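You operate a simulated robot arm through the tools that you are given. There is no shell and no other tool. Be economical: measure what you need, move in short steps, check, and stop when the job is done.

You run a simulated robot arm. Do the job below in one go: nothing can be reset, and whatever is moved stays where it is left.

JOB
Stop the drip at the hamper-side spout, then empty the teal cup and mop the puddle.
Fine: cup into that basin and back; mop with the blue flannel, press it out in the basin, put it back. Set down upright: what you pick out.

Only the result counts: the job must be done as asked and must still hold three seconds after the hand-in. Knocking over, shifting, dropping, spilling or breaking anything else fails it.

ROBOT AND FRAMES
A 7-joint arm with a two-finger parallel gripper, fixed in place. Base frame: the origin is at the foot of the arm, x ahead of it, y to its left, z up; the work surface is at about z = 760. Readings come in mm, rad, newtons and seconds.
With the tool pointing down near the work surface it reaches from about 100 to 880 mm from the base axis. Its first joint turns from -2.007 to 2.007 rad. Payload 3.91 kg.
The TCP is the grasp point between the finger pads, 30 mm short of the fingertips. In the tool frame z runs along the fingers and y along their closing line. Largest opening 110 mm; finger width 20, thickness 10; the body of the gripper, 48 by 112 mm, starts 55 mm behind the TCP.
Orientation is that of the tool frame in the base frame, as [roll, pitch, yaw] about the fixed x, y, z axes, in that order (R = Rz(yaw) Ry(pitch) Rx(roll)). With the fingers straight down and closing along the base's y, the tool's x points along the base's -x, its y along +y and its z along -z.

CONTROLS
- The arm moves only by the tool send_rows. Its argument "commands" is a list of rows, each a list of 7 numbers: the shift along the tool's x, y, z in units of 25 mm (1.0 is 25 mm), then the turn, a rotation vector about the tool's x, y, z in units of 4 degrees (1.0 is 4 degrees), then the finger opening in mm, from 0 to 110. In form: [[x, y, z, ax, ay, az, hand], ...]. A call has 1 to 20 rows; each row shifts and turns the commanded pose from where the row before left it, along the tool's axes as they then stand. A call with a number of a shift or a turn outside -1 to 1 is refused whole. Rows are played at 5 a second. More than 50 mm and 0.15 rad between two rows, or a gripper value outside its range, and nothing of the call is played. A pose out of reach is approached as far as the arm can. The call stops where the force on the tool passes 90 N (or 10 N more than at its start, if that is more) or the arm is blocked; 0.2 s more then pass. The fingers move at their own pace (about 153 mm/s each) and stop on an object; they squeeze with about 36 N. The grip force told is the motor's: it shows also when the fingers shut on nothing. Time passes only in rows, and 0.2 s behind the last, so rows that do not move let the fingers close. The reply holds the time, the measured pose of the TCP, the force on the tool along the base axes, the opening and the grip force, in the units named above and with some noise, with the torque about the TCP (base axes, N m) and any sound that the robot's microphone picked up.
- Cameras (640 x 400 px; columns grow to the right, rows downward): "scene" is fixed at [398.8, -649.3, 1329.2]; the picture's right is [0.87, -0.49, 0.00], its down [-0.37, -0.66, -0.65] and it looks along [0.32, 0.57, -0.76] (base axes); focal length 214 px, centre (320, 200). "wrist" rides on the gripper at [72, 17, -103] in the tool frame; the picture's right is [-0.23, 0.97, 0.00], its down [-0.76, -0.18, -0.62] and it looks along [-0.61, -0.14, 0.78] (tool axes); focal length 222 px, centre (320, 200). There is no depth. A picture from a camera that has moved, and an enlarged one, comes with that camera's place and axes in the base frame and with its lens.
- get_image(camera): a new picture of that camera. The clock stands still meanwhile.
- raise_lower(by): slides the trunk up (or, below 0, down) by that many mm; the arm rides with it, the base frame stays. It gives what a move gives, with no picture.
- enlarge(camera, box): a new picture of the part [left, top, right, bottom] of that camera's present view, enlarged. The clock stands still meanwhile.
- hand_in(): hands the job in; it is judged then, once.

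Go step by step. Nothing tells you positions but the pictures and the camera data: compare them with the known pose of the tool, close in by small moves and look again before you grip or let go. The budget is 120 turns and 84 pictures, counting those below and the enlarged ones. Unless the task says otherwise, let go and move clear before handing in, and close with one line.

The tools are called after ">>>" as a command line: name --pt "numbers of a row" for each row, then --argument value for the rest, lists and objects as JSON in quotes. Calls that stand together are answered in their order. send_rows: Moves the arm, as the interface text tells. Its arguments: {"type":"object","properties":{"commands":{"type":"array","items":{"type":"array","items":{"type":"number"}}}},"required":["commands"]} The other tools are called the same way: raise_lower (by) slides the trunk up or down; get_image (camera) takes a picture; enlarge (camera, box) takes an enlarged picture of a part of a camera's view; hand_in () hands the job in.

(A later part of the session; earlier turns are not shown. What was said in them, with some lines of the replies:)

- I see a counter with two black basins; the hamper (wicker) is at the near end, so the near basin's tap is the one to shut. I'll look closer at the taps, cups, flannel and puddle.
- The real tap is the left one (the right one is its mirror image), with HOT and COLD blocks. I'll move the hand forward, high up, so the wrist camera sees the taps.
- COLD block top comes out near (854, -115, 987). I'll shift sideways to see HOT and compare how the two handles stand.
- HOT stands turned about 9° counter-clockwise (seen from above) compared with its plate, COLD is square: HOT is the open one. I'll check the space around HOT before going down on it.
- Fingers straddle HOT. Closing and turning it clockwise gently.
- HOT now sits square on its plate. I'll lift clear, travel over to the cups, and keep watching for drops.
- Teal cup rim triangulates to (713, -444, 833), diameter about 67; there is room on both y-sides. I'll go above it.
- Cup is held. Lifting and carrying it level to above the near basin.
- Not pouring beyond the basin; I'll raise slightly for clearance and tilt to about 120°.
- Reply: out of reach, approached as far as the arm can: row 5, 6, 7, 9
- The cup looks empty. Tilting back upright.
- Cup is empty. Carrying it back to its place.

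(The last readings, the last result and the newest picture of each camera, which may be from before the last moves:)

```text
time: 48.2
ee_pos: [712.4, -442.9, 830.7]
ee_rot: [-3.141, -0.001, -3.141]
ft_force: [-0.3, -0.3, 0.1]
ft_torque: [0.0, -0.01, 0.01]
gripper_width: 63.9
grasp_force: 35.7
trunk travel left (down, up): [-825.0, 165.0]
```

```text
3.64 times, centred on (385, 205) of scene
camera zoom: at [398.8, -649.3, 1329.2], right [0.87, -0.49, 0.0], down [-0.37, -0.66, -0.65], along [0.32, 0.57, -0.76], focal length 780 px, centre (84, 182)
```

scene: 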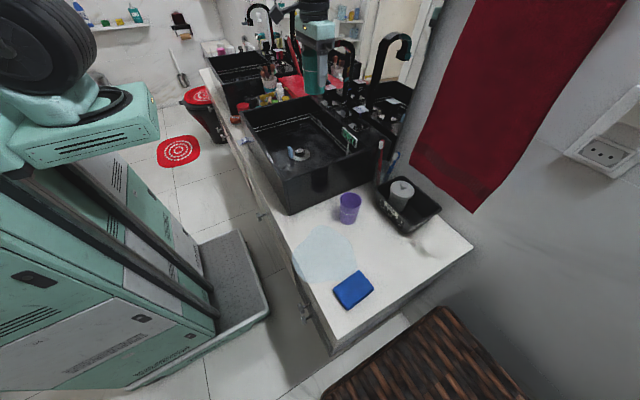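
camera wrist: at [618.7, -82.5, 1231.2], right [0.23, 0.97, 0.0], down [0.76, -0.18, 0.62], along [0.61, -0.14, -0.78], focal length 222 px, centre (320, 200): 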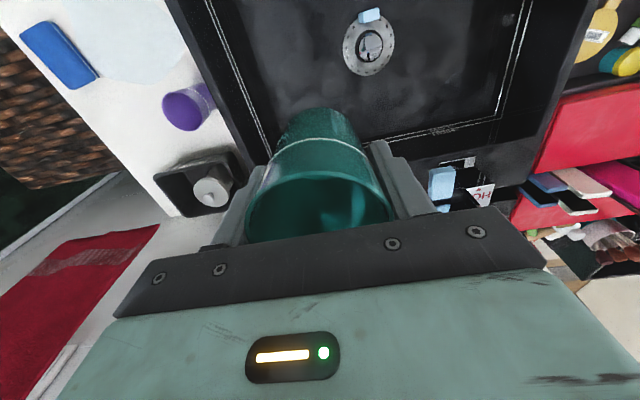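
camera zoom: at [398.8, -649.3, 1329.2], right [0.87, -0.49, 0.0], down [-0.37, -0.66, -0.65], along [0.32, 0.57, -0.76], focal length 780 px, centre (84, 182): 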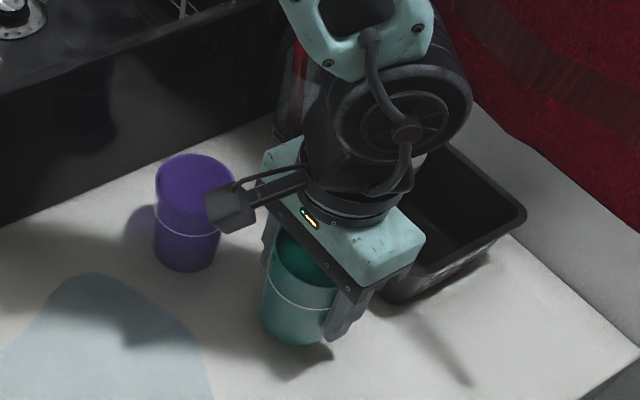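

>>> send_rows --pt "0 0 0.3 0 0 0 40" --pt "0 0 0.2 0 0 0 40" --pt "0 0 0.1 0 0 0 40" --pt "0 0 0.08 0 0 0 40" --pt "0 0 0 0 0 0 40"

```text
time: 49.4
ee_pos: [712.5, -443.9, 814.7]
ee_rot: [-3.14, 0.001, -3.141]
ft_force: [0.0, 0.6, -0.6]
ft_torque: [0.04, -0.02, -0.02]
gripper_width: 63.7
grasp_force: 36.7
trunk travel left (down, up): [-825.0, 165.0]
```

>>> send_rows --pt "0 0 0.06 0 0 0 40" --pt "0 0 0.05 0 0 0 40" --pt "0 0 0 0 0 0 40"

```text
time: 50.2
ee_pos: [711.4, -443.2, 811.8]
ee_rot: [-3.141, 0.002, 3.14]
ft_force: [-0.8, -1.2, 16.4]
ft_torque: [0.07, -0.1, 0.0]
gripper_width: 63.9
grasp_force: 36.3
trunk travel left (down, up): [-825.0, 165.0]
```

Cup touches the counter; releasing and rising.

>>> send_rows --pt "0 0 -0.03 0 0 0 66" --pt "0 0 0 0 0 0 75" --pt "0 0 0 0 0 0 95" --pt "0 0 0 0 0 0 95" --pt "0 0 -1 0 0 0 95" --pt "0 0 -1 0 0 0 95" --pt "0 0 -1 0 0 0 95" --pt "0 0 -1 0 0 0 95" --pt "0 0 -1 0 0 0 95" --pt "0 0 -1 0 0 0 95" --pt "0 0 -1 0 0 0 95" --pt "0 0 -1 0 0 0 95" --pt "0.8 0 -1 0 0 0 95" --pt "1 0 0 0 0 0 95" --pt "1 0 0 0 0 0 95" --pt "1 0 0 0 0 0 95" --pt "1 0 0 0 0 0 95" --pt "1 0 0 0 0 0 95"

>>> get_image --camera "wrist"

>>> enlarge --camera "scene" --box '[280, 170, 440, 320]'

```text
time: 54.0
ee_pos: [567.0, -442.0, 1035.1]
ee_rot: [3.14, 0.0, 3.14]
ft_force: [0.9, 0.3, 0.6]
ft_torque: [0.0, 0.02, 0.01]
gripper_width: 95.0
grasp_force: 0.1
trunk travel left (down, up): [-825.0, 165.0]
```

```text
41 pictures are left
camera wrist: at [494.1, -425.2, 1138.5], right [0.23, 0.97, 0.0], down [0.76, -0.18, 0.62], along [0.61, -0.14, -0.78], focal length 222 px, centre (320, 200)
```

wrist: 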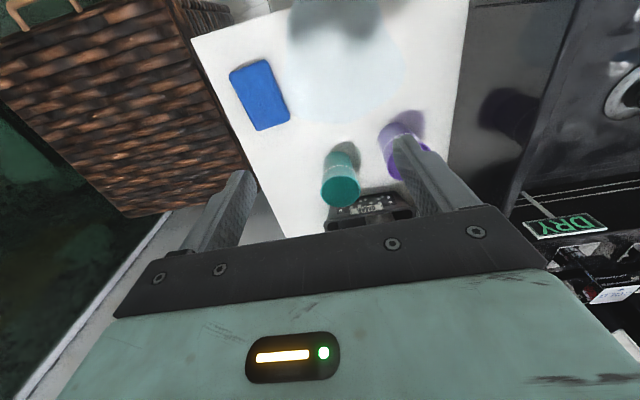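

```text
2.67 times, centred on (360, 245) of scene
camera zoom: at [398.8, -649.3, 1329.2], right [0.87, -0.49, 0.0], down [-0.37, -0.66, -0.65], along [0.32, 0.57, -0.76], focal length 572 px, centre (213, 80)
```

zoom: 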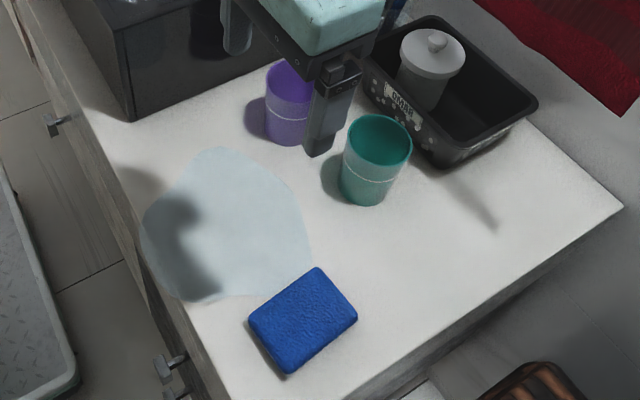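

Cup stands back in place. Now the flannel: centre about (562, -532), long side nearly along x, turned about 6°. Moving above it.

>>> send_rows --pt "0.2 -1 0 0 0 0 90" --pt "0 -1 0 0 0 0 90" --pt "0 -1 0 0 0 0 90" --pt "0 -0.6 0 0 0 0 90" --pt "0 0 1 0 0 -0.8 90" --pt "0 0 1 0 0 -0.8 90" --pt "0 0 1 0 0 0 90" --pt "0 0 1 0 0 0 90" --pt "0 0 1 0 0 0 90" --pt "0 0 1 0 0 0 90" --pt "0 0 1 0 0 0 90"

>>> get_image --camera "wrist"

>>> enlarge --camera "scene" --box '[290, 200, 420, 320]'

```text
time: 56.4
ee_pos: [561.1, -534.2, 860.8]
ee_rot: [-3.139, 0.001, -3.03]
ft_force: [-0.8, -0.7, -0.2]
ft_torque: [-0.05, 0.0, 0.03]
gripper_width: 90.1
grasp_force: 0.1
trunk travel left (down, up): [-825.0, 165.0]
```

```text
39 pictures are left
camera wrist: at [487.5, -524.6, 964.0], right [0.12, 0.99, 0.0], down [0.78, -0.09, 0.62], along [0.62, -0.07, -0.78], focal length 222 px, centre (320, 200)
```

wrist: 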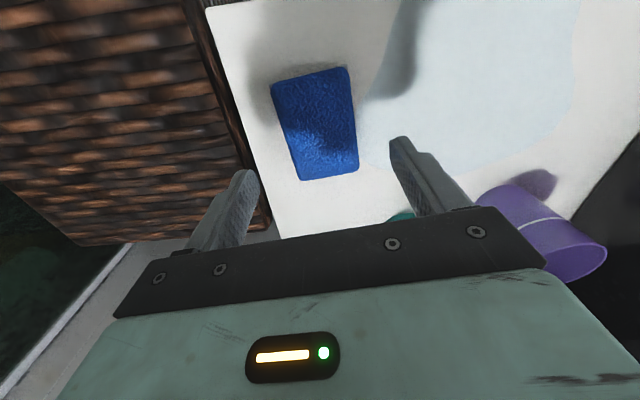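

```text
3.33 times, centred on (355, 260) of scene
camera zoom: at [398.8, -649.3, 1329.2], right [0.87, -0.49, 0.0], down [-0.37, -0.66, -0.65], along [0.32, 0.57, -0.76], focal length 715 px, centre (203, 0)
```

zoom: 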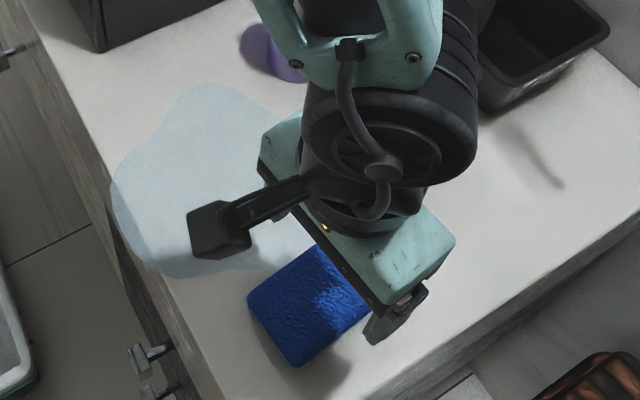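

>>> send_rows --pt "0 0 1 0 0 0 90" --pt "0 0 1 0 0 0 90" --pt "0 0 0.5 0 0 0 90" --pt "0 0 0.18 0 0 0 90" --pt "0 0 0 0 0 0 60" --pt "0 0 0 0 0 0 30" --pt "0 0 0 0 0 0 30" --pt "0 0 0 0 0 0 30"

>>> get_image --camera "wrist"

>>> enlarge --camera "scene" --box '[290, 200, 420, 320]'

```text
time: 58.2
ee_pos: [561.5, -532.0, 794.7]
ee_rot: [-3.141, 0.0, -3.029]
ft_force: [0.9, 0.4, 0.5]
ft_torque: [0.02, 0.06, -0.03]
gripper_width: 60.6
grasp_force: 36.3
trunk travel left (down, up): [-825.0, 165.0]
```

```text
37 pictures are left
camera wrist: at [487.5, -524.4, 898.2], right [0.12, 0.99, 0.0], down [0.78, -0.09, 0.62], along [0.62, -0.07, -0.78], focal length 222 px, centre (320, 200)
```

wrist: 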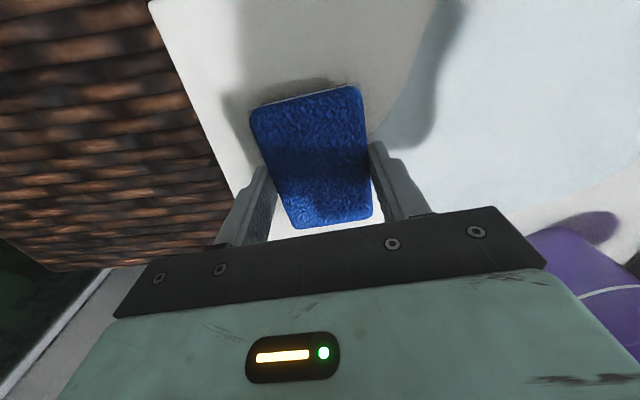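

```text
3.33 times, centred on (355, 260) of scene
camera zoom: at [398.8, -649.3, 1329.2], right [0.87, -0.49, 0.0], down [-0.37, -0.66, -0.65], along [0.32, 0.57, -0.76], focal length 715 px, centre (203, 0)
```

zoom: 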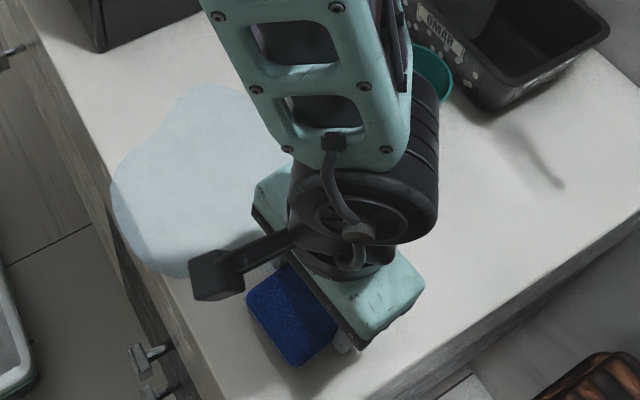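

Flannel gripped. I'll lift it a hair, square it up and sweep the first lane of the puddle.

>>> send_rows --pt "0 0 -0.4 0 0 0.8 30" --pt "0 0 0 0 0 0.8 30" --pt "-0.37 0.8 0 0 0 0 30" --pt "-0.37 0.8 0 0 0 0 30" --pt "0 0 0.4 0 0 0 30" --pt "0 0 0.08 0 0 0 30" --pt "0 1 0 0 0 0 30" --pt "0 1 0 0 0 0 30" --pt "0 1 0 0 0 0 30" --pt "0 1 0 0 0 0 30" --pt "0 1 0 0 0 0 30" --pt "0 1 0 0 0 0 30" --pt "0 1 0 0 0 0 30"

>>> enlarge --camera "scene" --box '[280, 180, 420, 320]'

>>> get_image --camera "wrist"

```text
time: 61.0
ee_pos: [581.6, -317.4, 794.8]
ee_rot: [-3.14, 0.001, -3.141]
ft_force: [1.3, -13.5, 33.2]
ft_torque: [-0.8, -0.24, -0.06]
gripper_width: 61.1
grasp_force: 35.6
trunk travel left (down, up): [-825.0, 165.0]
```

```text
2.86 times, centred on (350, 250) of scene
camera zoom: at [398.8, -649.3, 1329.2], right [0.87, -0.49, 0.0], down [-0.37, -0.66, -0.65], along [0.32, 0.57, -0.76], focal length 613 px, centre (234, 57)
```

zoom: 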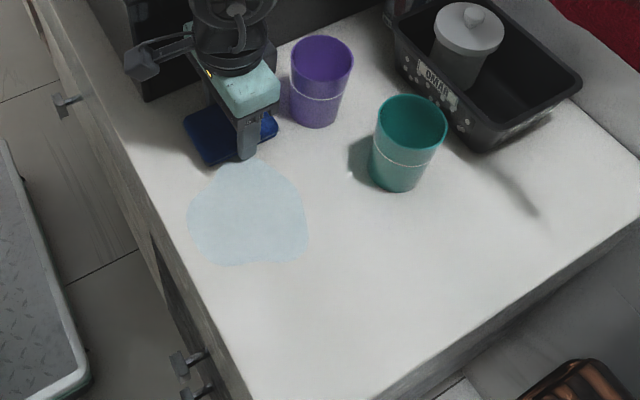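

```text
34 pictures are left
camera wrist: at [508.2, -300.4, 897.3], right [0.23, 0.97, 0.0], down [0.76, -0.18, 0.62], along [0.61, -0.14, -0.78], focal length 222 px, centre (320, 200)
```

wrist: 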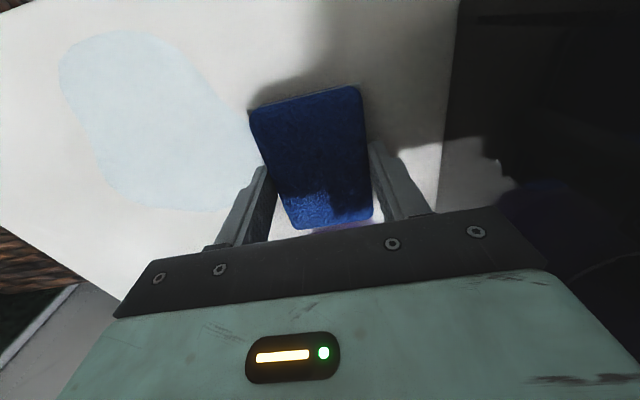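

The puddle shrinks as I wipe. Sweeping back through its middle, pressing slightly less.

>>> send_rows --pt "0.7 0 -0.03 0 0 0 30" --pt "0.7 -1 0 0 0 0 30" --pt "0 -1 0 0 0 0 30" --pt "0 -1 0 0 0 0 30" --pt "0 -1 0 0 0 0 30" --pt "0 -1 0 0 0 0 30" --pt "0 -1 0 0 0 0 30" --pt "0.8 0 0 0 0 0 30" --pt "0.8 0 0 0 0 0 30" --pt "0 1 0 0 0 0 30" --pt "0 1 0 0 0 0 30" --pt "0 1 0 0 0 0 30" --pt "0 1 0 0 0 0 30" --pt "0 1 0 0 0 0 30" --pt "0 1 0 0 0 0 30"

>>> enlarge --camera "scene" --box '[280, 180, 420, 320]'

```text
time: 64.2
ee_pos: [503.8, -318.0, 792.8]
ee_rot: [3.14, -0.001, 3.141]
ft_force: [2.3, -5.6, 17.0]
ft_torque: [-0.21, -0.08, 0.02]
gripper_width: 60.4
grasp_force: 35.8
trunk travel left (down, up): [-825.0, 165.0]
```

```text
2.86 times, centred on (350, 250) of scene
camera zoom: at [398.8, -649.3, 1329.2], right [0.87, -0.49, 0.0], down [-0.37, -0.66, -0.65], along [0.32, 0.57, -0.76], focal length 613 px, centre (234, 57)
```

zoom: 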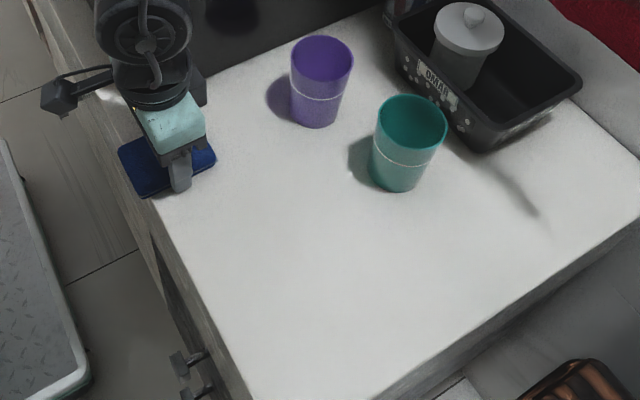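

The puddle is gone. Lifting and carrying the flannel straight over to the basin.

>>> send_rows --pt "0 0 -1 0 0 0 30" --pt "0 0 -1 0 0 0 30" --pt "0 0 -1 0 0 0 30" --pt "0 0 -1 0 0 0 30" --pt "0 0 -1 0 0 0 30" --pt "0 0 -1 0 0 0 30" --pt "0 0 -1 0 0 0 30" --pt "0 0 -1 0 0 0 30" --pt "-0.5 0 -0.5 0 0 0 30" --pt "-0.9 1 0 0 0 0 30" --pt "-0.9 1 0 0 0 0 30" --pt "-0.9 1 0 0 0 0 30" --pt "-0.9 1 0 0 0 0 30" --pt "-0.9 1 0 0 0 0 30" --pt "-0.84 1 0 0 0 0 30" --pt "0 1 0 0 0 0 30" --pt "0 0.9 0 0 0 0 30"

>>> get_image --camera "wrist"

>>> get_image --camera "scene"

```text
time: 67.8
ee_pos: [650.8, -120.3, 1005.6]
ee_rot: [-3.141, 0.0, 3.139]
ft_force: [0.6, -0.5, -0.5]
ft_torque: [0.02, 0.0, -0.01]
gripper_width: 60.6
grasp_force: 36.2
trunk travel left (down, up): [-825.0, 165.0]
```

```text
32 pictures are left
camera wrist: at [578.9, -104.1, 1109.4], right [0.23, 0.97, 0.0], down [0.76, -0.18, 0.62], along [0.61, -0.14, -0.78], focal length 222 px, centre (320, 200)
```

wrist: 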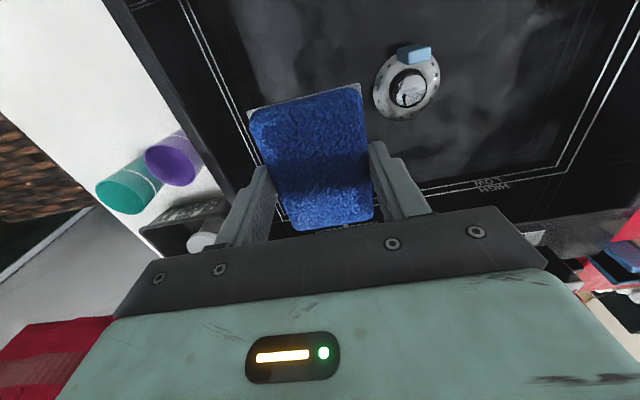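

```text
31 pictures are left
```

scene: 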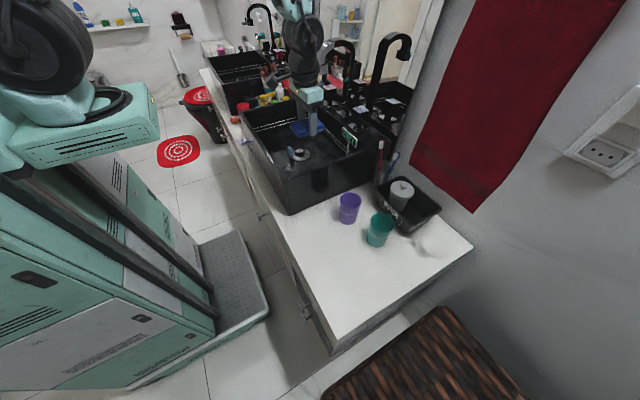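

>>> send_rows --pt "0 0 1 0 0 0 30" --pt "0 0 1 0 0 0 30" --pt "0 0 1 0 0 0 30" --pt "0 0 1 0 0 0 30" --pt "0 0 1 0 0 0 30" --pt "0 0 0.6 0 0 0 30" --pt "0 0 0 0 0 0 30"

>>> enlarge --camera "scene" --box '[220, 60, 380, 200]'

```text
time: 69.4
ee_pos: [650.3, -118.9, 864.0]
ee_rot: [-3.14, -0.001, -3.141]
ft_force: [-0.1, -0.3, -1.0]
ft_torque: [0.02, 0.03, 0.01]
gripper_width: 60.7
grasp_force: 36.3
trunk travel left (down, up): [-825.0, 165.0]
```

```text
2.86 times, centred on (300, 130) of scene
camera zoom: at [398.8, -649.3, 1329.2], right [0.87, -0.49, 0.0], down [-0.37, -0.66, -0.65], along [0.32, 0.57, -0.76], focal length 613 px, centre (377, 400)
```

zoom: 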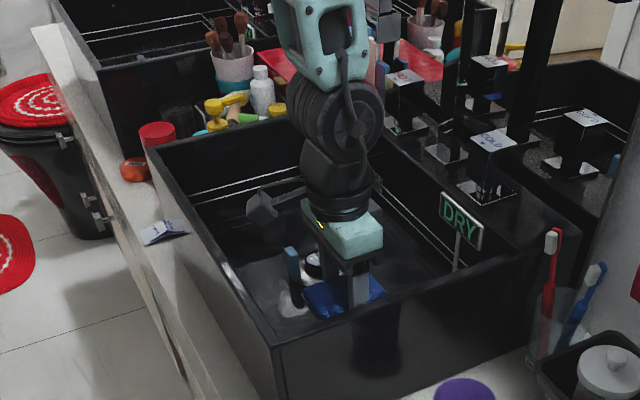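

>>> send_rows --pt "0 0 0.2 0 0 0 30" --pt "0 0 0.2 0 0 0 30" --pt "0 0 0.15 0 0 0 30" --pt "0 0 0.1 0 0 0 30" --pt "0 0 0 0 0 0 30"

```text
time: 70.6
ee_pos: [651.3, -120.4, 848.9]
ee_rot: [3.142, 0.002, -3.14]
ft_force: [0.3, 0.4, -0.4]
ft_torque: [-0.01, -0.02, 0.01]
gripper_width: 60.8
grasp_force: 36.3
trunk travel left (down, up): [-825.0, 165.0]
```

>>> send_rows --pt "0 0 0.12 0 0 0 30" --pt "0 0 0.12 0 0 0 30" --pt "0 0 0.12 0 0 0 30" --pt "0 0 0.12 0 0 0 30" --pt "0 0 0 0 0 0 30"

```text
time: 71.8
ee_pos: [653.0, -120.7, 840.4]
ee_rot: [-3.141, 0.002, -3.14]
ft_force: [-5.5, -0.6, 47.0]
ft_torque: [0.03, 0.14, -0.01]
gripper_width: 60.7
grasp_force: 35.9
trunk travel left (down, up): [-825.0, 165.0]
```

Floor contact, pressing at 47 N. I'll press a little harder, hold, relax and press again.

>>> send_rows --pt "0 0 0.05 0 0 0 30" --pt "0 0 0 0 0 0 30" --pt "0 0 0 0 0 0 30" --pt "0 0 0 0 0 0 30" --pt "0 0 0 0 0 0 30" --pt "0 0 0 0 0 0 30" --pt "0 0 0 0 0 0 30" --pt "0 0 0 0 0 0 30" --pt "0 0 -0.25 0 0 0 30" --pt "0 0 0 0 0 0 30" --pt "0 0 0.25 0 0 0 30" --pt "0 0 0 0 0 0 30" --pt "0 0 0 0 0 0 30" --pt "0 0 0 0 0 0 30" --pt "0 0 0 0 0 0 30" --pt "0 0 0 0 0 0 30"

>>> get_image --camera "wrist"

>>> enlarge --camera "scene" --box '[260, 110, 360, 190]'

```text
time: 75.2
ee_pos: [649.1, -121.5, 838.4]
ee_rot: [3.141, 0.001, 3.141]
ft_force: [-16.2, 0.1, 40.1]
ft_torque: [0.96, 0.46, 0.62]
gripper_width: 60.6
grasp_force: 35.8
trunk travel left (down, up): [-825.0, 165.0]
```

```text
29 pictures are left
camera wrist: at [576.9, -104.7, 941.3], right [0.23, 0.97, 0.0], down [0.76, -0.18, 0.62], along [0.61, -0.14, -0.78], focal length 222 px, centre (320, 200)
```

wrist: 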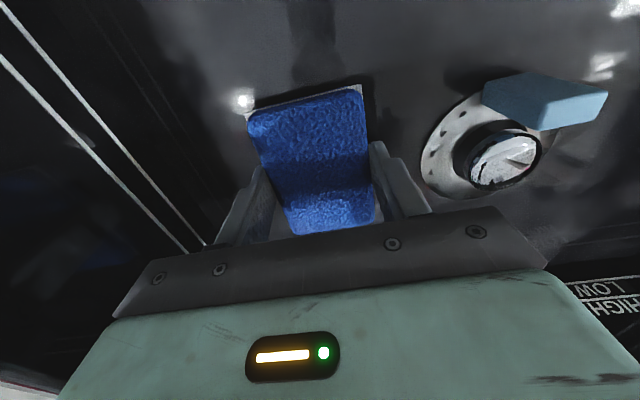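

```text
5.00 times, centred on (310, 150) of scene
camera zoom: at [398.8, -649.3, 1329.2], right [0.87, -0.49, 0.0], down [-0.37, -0.66, -0.65], along [0.32, 0.57, -0.76], focal length 1072 px, centre (370, 450)
```

zoom: 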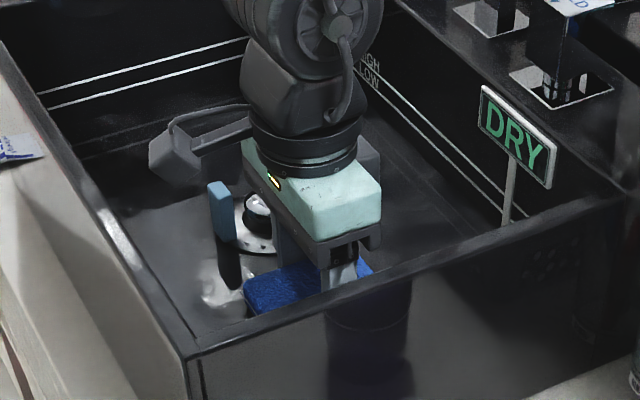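

>>> send_rows --pt "0 0 0.08 0 0 0 20" --pt "0 0 0 0 0 0 20" --pt "0 0 0 0 0 0 20" --pt "0 0 0 0 0 0 20" --pt "0 0 0 0 0 0 20" --pt "0 0 0 0 0 0 20" --pt "0 0 0 0 0 0 20" --pt "0 0 0 0 0 0 20"

```text
time: 77.0
ee_pos: [650.7, -120.9, 839.3]
ee_rot: [-3.14, 0.001, -3.141]
ft_force: [-27.5, -7.1, 82.8]
ft_torque: [1.61, 1.1, 1.14]
gripper_width: 60.3
grasp_force: 36.2
trunk travel left (down, up): [-825.0, 165.0]
```

Pressed at about 80 N. Lifting the flannel and taking it back to its place.

>>> send_rows --pt "0 0 -0.3 0 0 0 30" --pt "0 0 -1 0 0 0 30" --pt "0 0 -1 0 0 0 30" --pt "0 0 -1 0 0 0 30" --pt "0 0 0 0 0 0 30" --pt "0 0 0 0 0 0 30" --pt "0 0 -1 0 0 0 30" --pt "0 0 -1 0 0 0 30" --pt "0 0 -1 0 0 0 30" --pt "0 0 -0.5 0 0 0 30"

>>> get_image --camera "wrist"

>>> enlarge --camera "scene" --box '[240, 50, 370, 190]'

```text
time: 79.2
ee_pos: [652.8, -120.1, 1002.8]
ee_rot: [3.141, -0.003, -3.142]
ft_force: [0.2, 0.0, -0.6]
ft_torque: [-0.06, 0.01, 0.0]
gripper_width: 60.7
grasp_force: 35.5
trunk travel left (down, up): [-825.0, 165.0]
```

```text
27 pictures are left
camera wrist: at [579.8, -103.9, 1106.8], right [0.23, 0.97, 0.0], down [0.76, -0.18, 0.62], along [0.61, -0.14, -0.78], focal length 222 px, centre (320, 200)
```

wrist: 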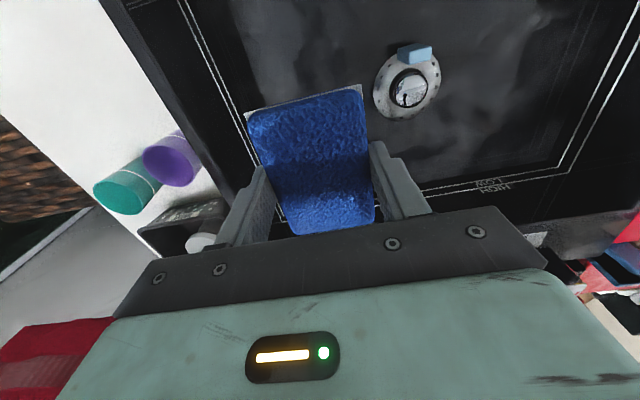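

```text
2.86 times, centred on (305, 120) of scene
camera zoom: at [398.8, -649.3, 1329.2], right [0.87, -0.49, 0.0], down [-0.37, -0.66, -0.65], along [0.32, 0.57, -0.76], focal length 613 px, centre (363, 429)
```

zoom: 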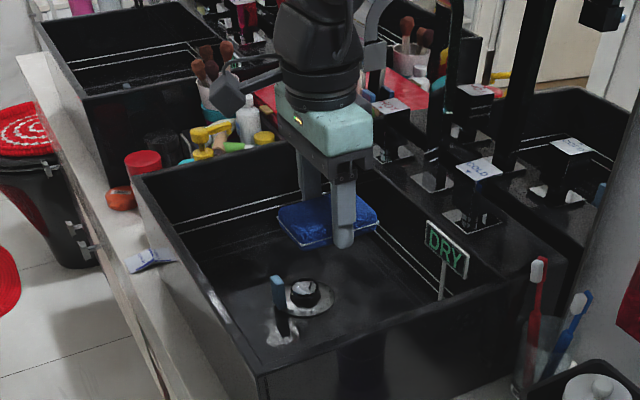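

>>> send_rows --pt "0 -0.5 0 0 0 0 30" --pt "0 -1 0 0 0 0 30" --pt "0 -1 0 0 0 0 30" --pt "0 -1 0 0 0 0 30" --pt "0.5 -1 0 0 0 0 30" --pt "0.5 -1 0 0 0 0 30" --pt "0.5 -1 0 0 0 0 30" --pt "0.5 -1 0 0 0 0 30" --pt "0.5 -1 0 0 0 0 30" --pt "0.5 -1 0 0 0 0 30" --pt "0.5 -1 0 0 0 0 30" --pt "0.12 -1 0 0 0 0 30" --pt "0 -1 0 0 0 0 30" --pt "0 -1 0 0 0 0 30" --pt "0 -1 0 0 0 0 30" --pt "0 -1 0 0 0 -0.8 30" --pt "0 -1 0 0 0 -0.8 30"

>>> send_rows --pt "0 0 1 0 0 0 30" --pt "0 0 1 0 0 0 30" --pt "0 0 1 0 0 0 30" --pt "0 0 1 0 0 0 30" --pt "0 0 1 0 0 0 30" --pt "0 0 1 0 0 0 30" --pt "0 0 1 0 0 0 30" --pt "0 0 0 0 0 0 30"

>>> get_image --camera "wrist"

>>> enlarge --camera "scene" --box '[280, 180, 420, 320]'

```text
time: 82.8
ee_pos: [559.4, -532.3, 1006.0]
ee_rot: [3.141, 0.001, -3.03]
ft_force: [0.5, 0.6, -1.0]
ft_torque: [-0.04, 0.02, -0.01]
gripper_width: 60.8
grasp_force: 36.4
trunk travel left (down, up): [-825.0, 165.0]
```

```text
time: 84.6
ee_pos: [560.7, -530.2, 828.5]
ee_rot: [3.141, 0.0, -3.028]
ft_force: [0.3, 0.1, -1.0]
ft_torque: [0.04, 0.0, -0.01]
gripper_width: 60.5
grasp_force: 36.5
trunk travel left (down, up): [-825.0, 165.0]
```

```text
25 pictures are left
camera wrist: at [487.3, -522.4, 930.9], right [0.12, 0.99, 0.0], down [0.78, -0.09, 0.62], along [0.62, -0.07, -0.78], focal length 222 px, centre (320, 200)
```

wrist: 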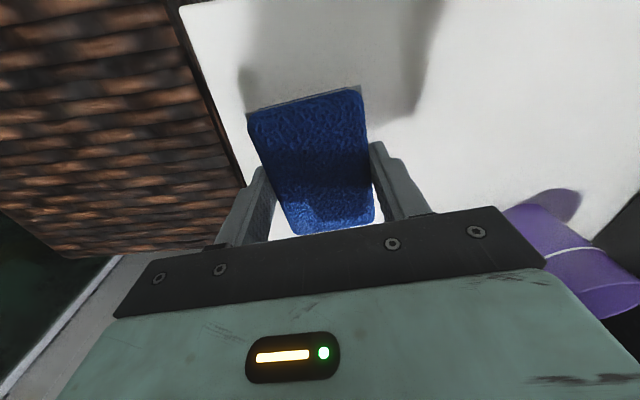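

```text
2.86 times, centred on (350, 250) of scene
camera zoom: at [398.8, -649.3, 1329.2], right [0.87, -0.49, 0.0], down [-0.37, -0.66, -0.65], along [0.32, 0.57, -0.76], focal length 613 px, centre (234, 57)
```

zoom: 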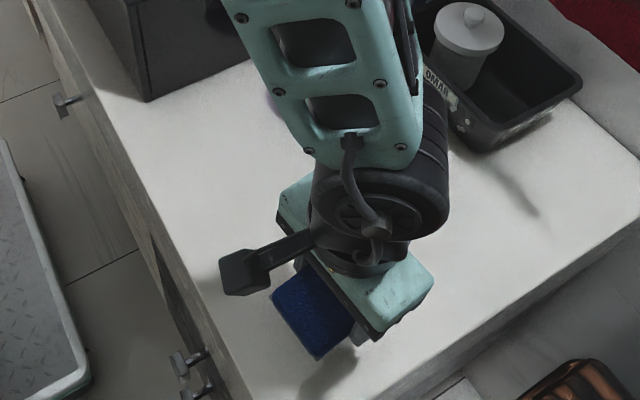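

>>> send_rows --pt "0 0 0.6 0 0 0 30" --pt "0 0 0.5 0 0 0 30" --pt "0 0 0.16 0 0 0 30" --pt "0 0 0 0 0 0 30"

```text
time: 85.6
ee_pos: [563.5, -531.8, 798.0]
ee_rot: [-3.14, 0.001, -3.031]
ft_force: [-0.1, -0.7, -0.6]
ft_torque: [0.0, 0.01, -0.02]
gripper_width: 60.5
grasp_force: 35.7
trunk travel left (down, up): [-825.0, 165.0]
```

>>> send_rows --pt "0 0 0.12 0 0 0 30" --pt "0 0 0.08 0 0 0 30" --pt "0 0 0.06 0 0 0 30" --pt "0 0 0 0 0 0 30"

```text
time: 86.6
ee_pos: [561.7, -532.8, 789.7]
ee_rot: [3.141, 0.0, -3.029]
ft_force: [0.5, -0.7, -0.3]
ft_torque: [-0.01, 0.0, 0.0]
gripper_width: 60.5
grasp_force: 36.3
trunk travel left (down, up): [-825.0, 165.0]
```

>>> send_rows --pt "0 0 0.05 0 0 0 30" --pt "0 0 0 0 0 0 30"

>>> enlarge --camera "wrist" --box '[200, 60, 440, 260]'

```text
time: 87.2
ee_pos: [562.6, -532.7, 789.0]
ee_rot: [-3.141, 0.0, -3.03]
ft_force: [-4.5, 1.7, 12.3]
ft_torque: [0.47, 0.04, 0.16]
gripper_width: 60.7
grasp_force: 36.1
trunk travel left (down, up): [-825.0, 165.0]
```

```text
2.00 times, centred on (320, 160) of wrist
camera zoom: at [488.5, -524.1, 893.3], right [0.12, 0.99, 0.0], down [0.78, -0.09, 0.62], along [0.62, -0.07, -0.78], focal length 444 px, centre (320, 280)
```

zoom: 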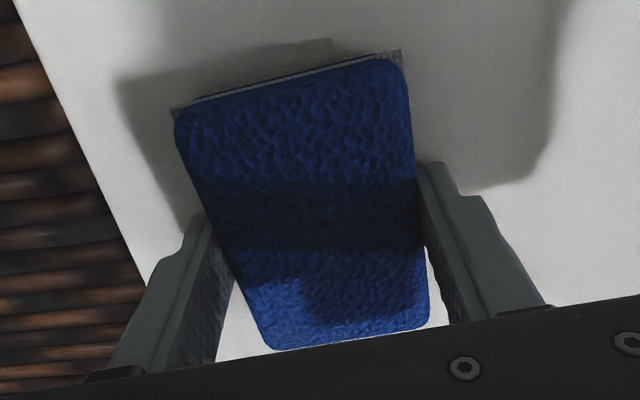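

Contact on the counter. Releasing the flannel and rising clear.

>>> send_rows --pt "0 0 -0.04 0 0 0 64" --pt "0 0 0 0 0 0 75" --pt "0 0 0 0 0 0 90" --pt "0 0 0 0 0 0 90" --pt "0 0 -1 0 0 0 90" --pt "0 0 -1 0 0 0 90" --pt "0 0 -1 0 0 0 90" --pt "0 0 -1 0 0 0 90" --pt "0 0 -1 0 0 0 90" --pt "0 0 -1 0 0 0 90" --pt "0 0 -1 0 0 0 90" --pt "0 0 -1 0 0 0 90" --pt "0 0 -1 0 0 0 90" --pt "0 0 -1 0 0 0 90" --pt "0.5 1 -1 0 0 0 90" --pt "0.5 1 -1 0 0 0 90" --pt "0.5 1 -1 0 0 0 90" --pt "0.5 1 -1 0 0 0 90" --pt "0 1 0 0 0 0 90" --pt "0 1 0 0 0 0 90"

>>> get_image --camera "scene"

>>> enlarge --camera "scene" --box '[280, 170, 440, 320]'

>>> enlarge --camera "scene" --box '[250, 50, 378, 170]'

>>> get_image --camera "wrist"

```text
time: 91.4
ee_pos: [495.1, -388.5, 1141.2]
ee_rot: [-3.14, 0.002, -3.03]
ft_force: [-0.5, 0.3, 0.1]
ft_torque: [0.03, -0.01, 0.0]
gripper_width: 90.0
grasp_force: 0.1
trunk travel left (down, up): [-825.0, 165.0]
```

```text
22 pictures are left
```

scene: 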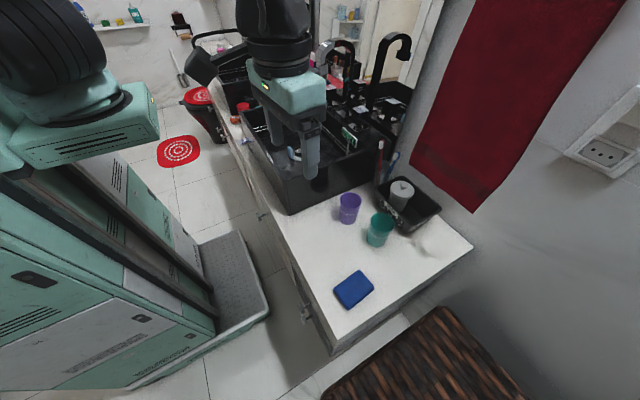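

```text
2.67 times, centred on (360, 245) of scene
camera zoom: at [398.8, -649.3, 1329.2], right [0.87, -0.49, 0.0], down [-0.37, -0.66, -0.65], along [0.32, 0.57, -0.76], focal length 572 px, centre (213, 80)
```

zoom: 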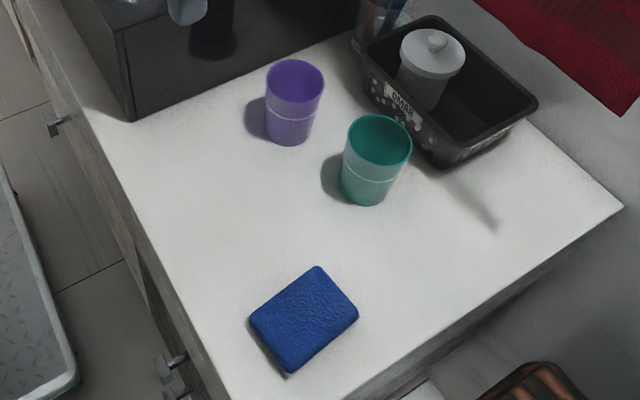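

```text
3.33 times, centred on (314, 110) of scene
camera zoom: at [398.8, -649.3, 1329.2], right [0.87, -0.49, 0.0], down [-0.37, -0.66, -0.65], along [0.32, 0.57, -0.76], focal length 715 px, centre (340, 500)
```

zoom: 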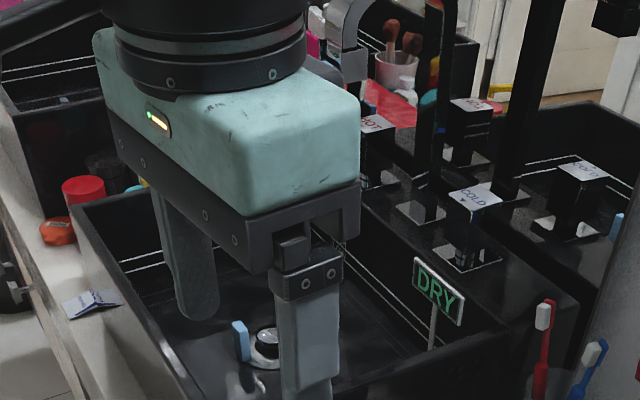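

```text
19 pictures are left
camera wrist: at [422.1, -380.1, 1243.9], right [0.12, 0.99, 0.0], down [0.78, -0.09, 0.62], along [0.62, -0.07, -0.78], focal length 222 px, centre (320, 200)
```

wrist: 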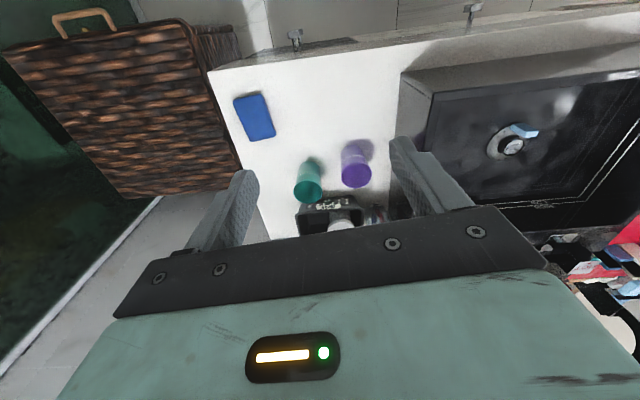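

All items are back, the counter is dry and no more drops fall; the hand is clear. Handing in.

>>> hand_in

```text
The job is handed in.
```

The hamper-side drip is stopped: its HOT handle was slightly open and is now shut. The teal cup was emptied into that basin and is back upright, the puddle is mopped, and the flannel was pressed out in the basin and put back.
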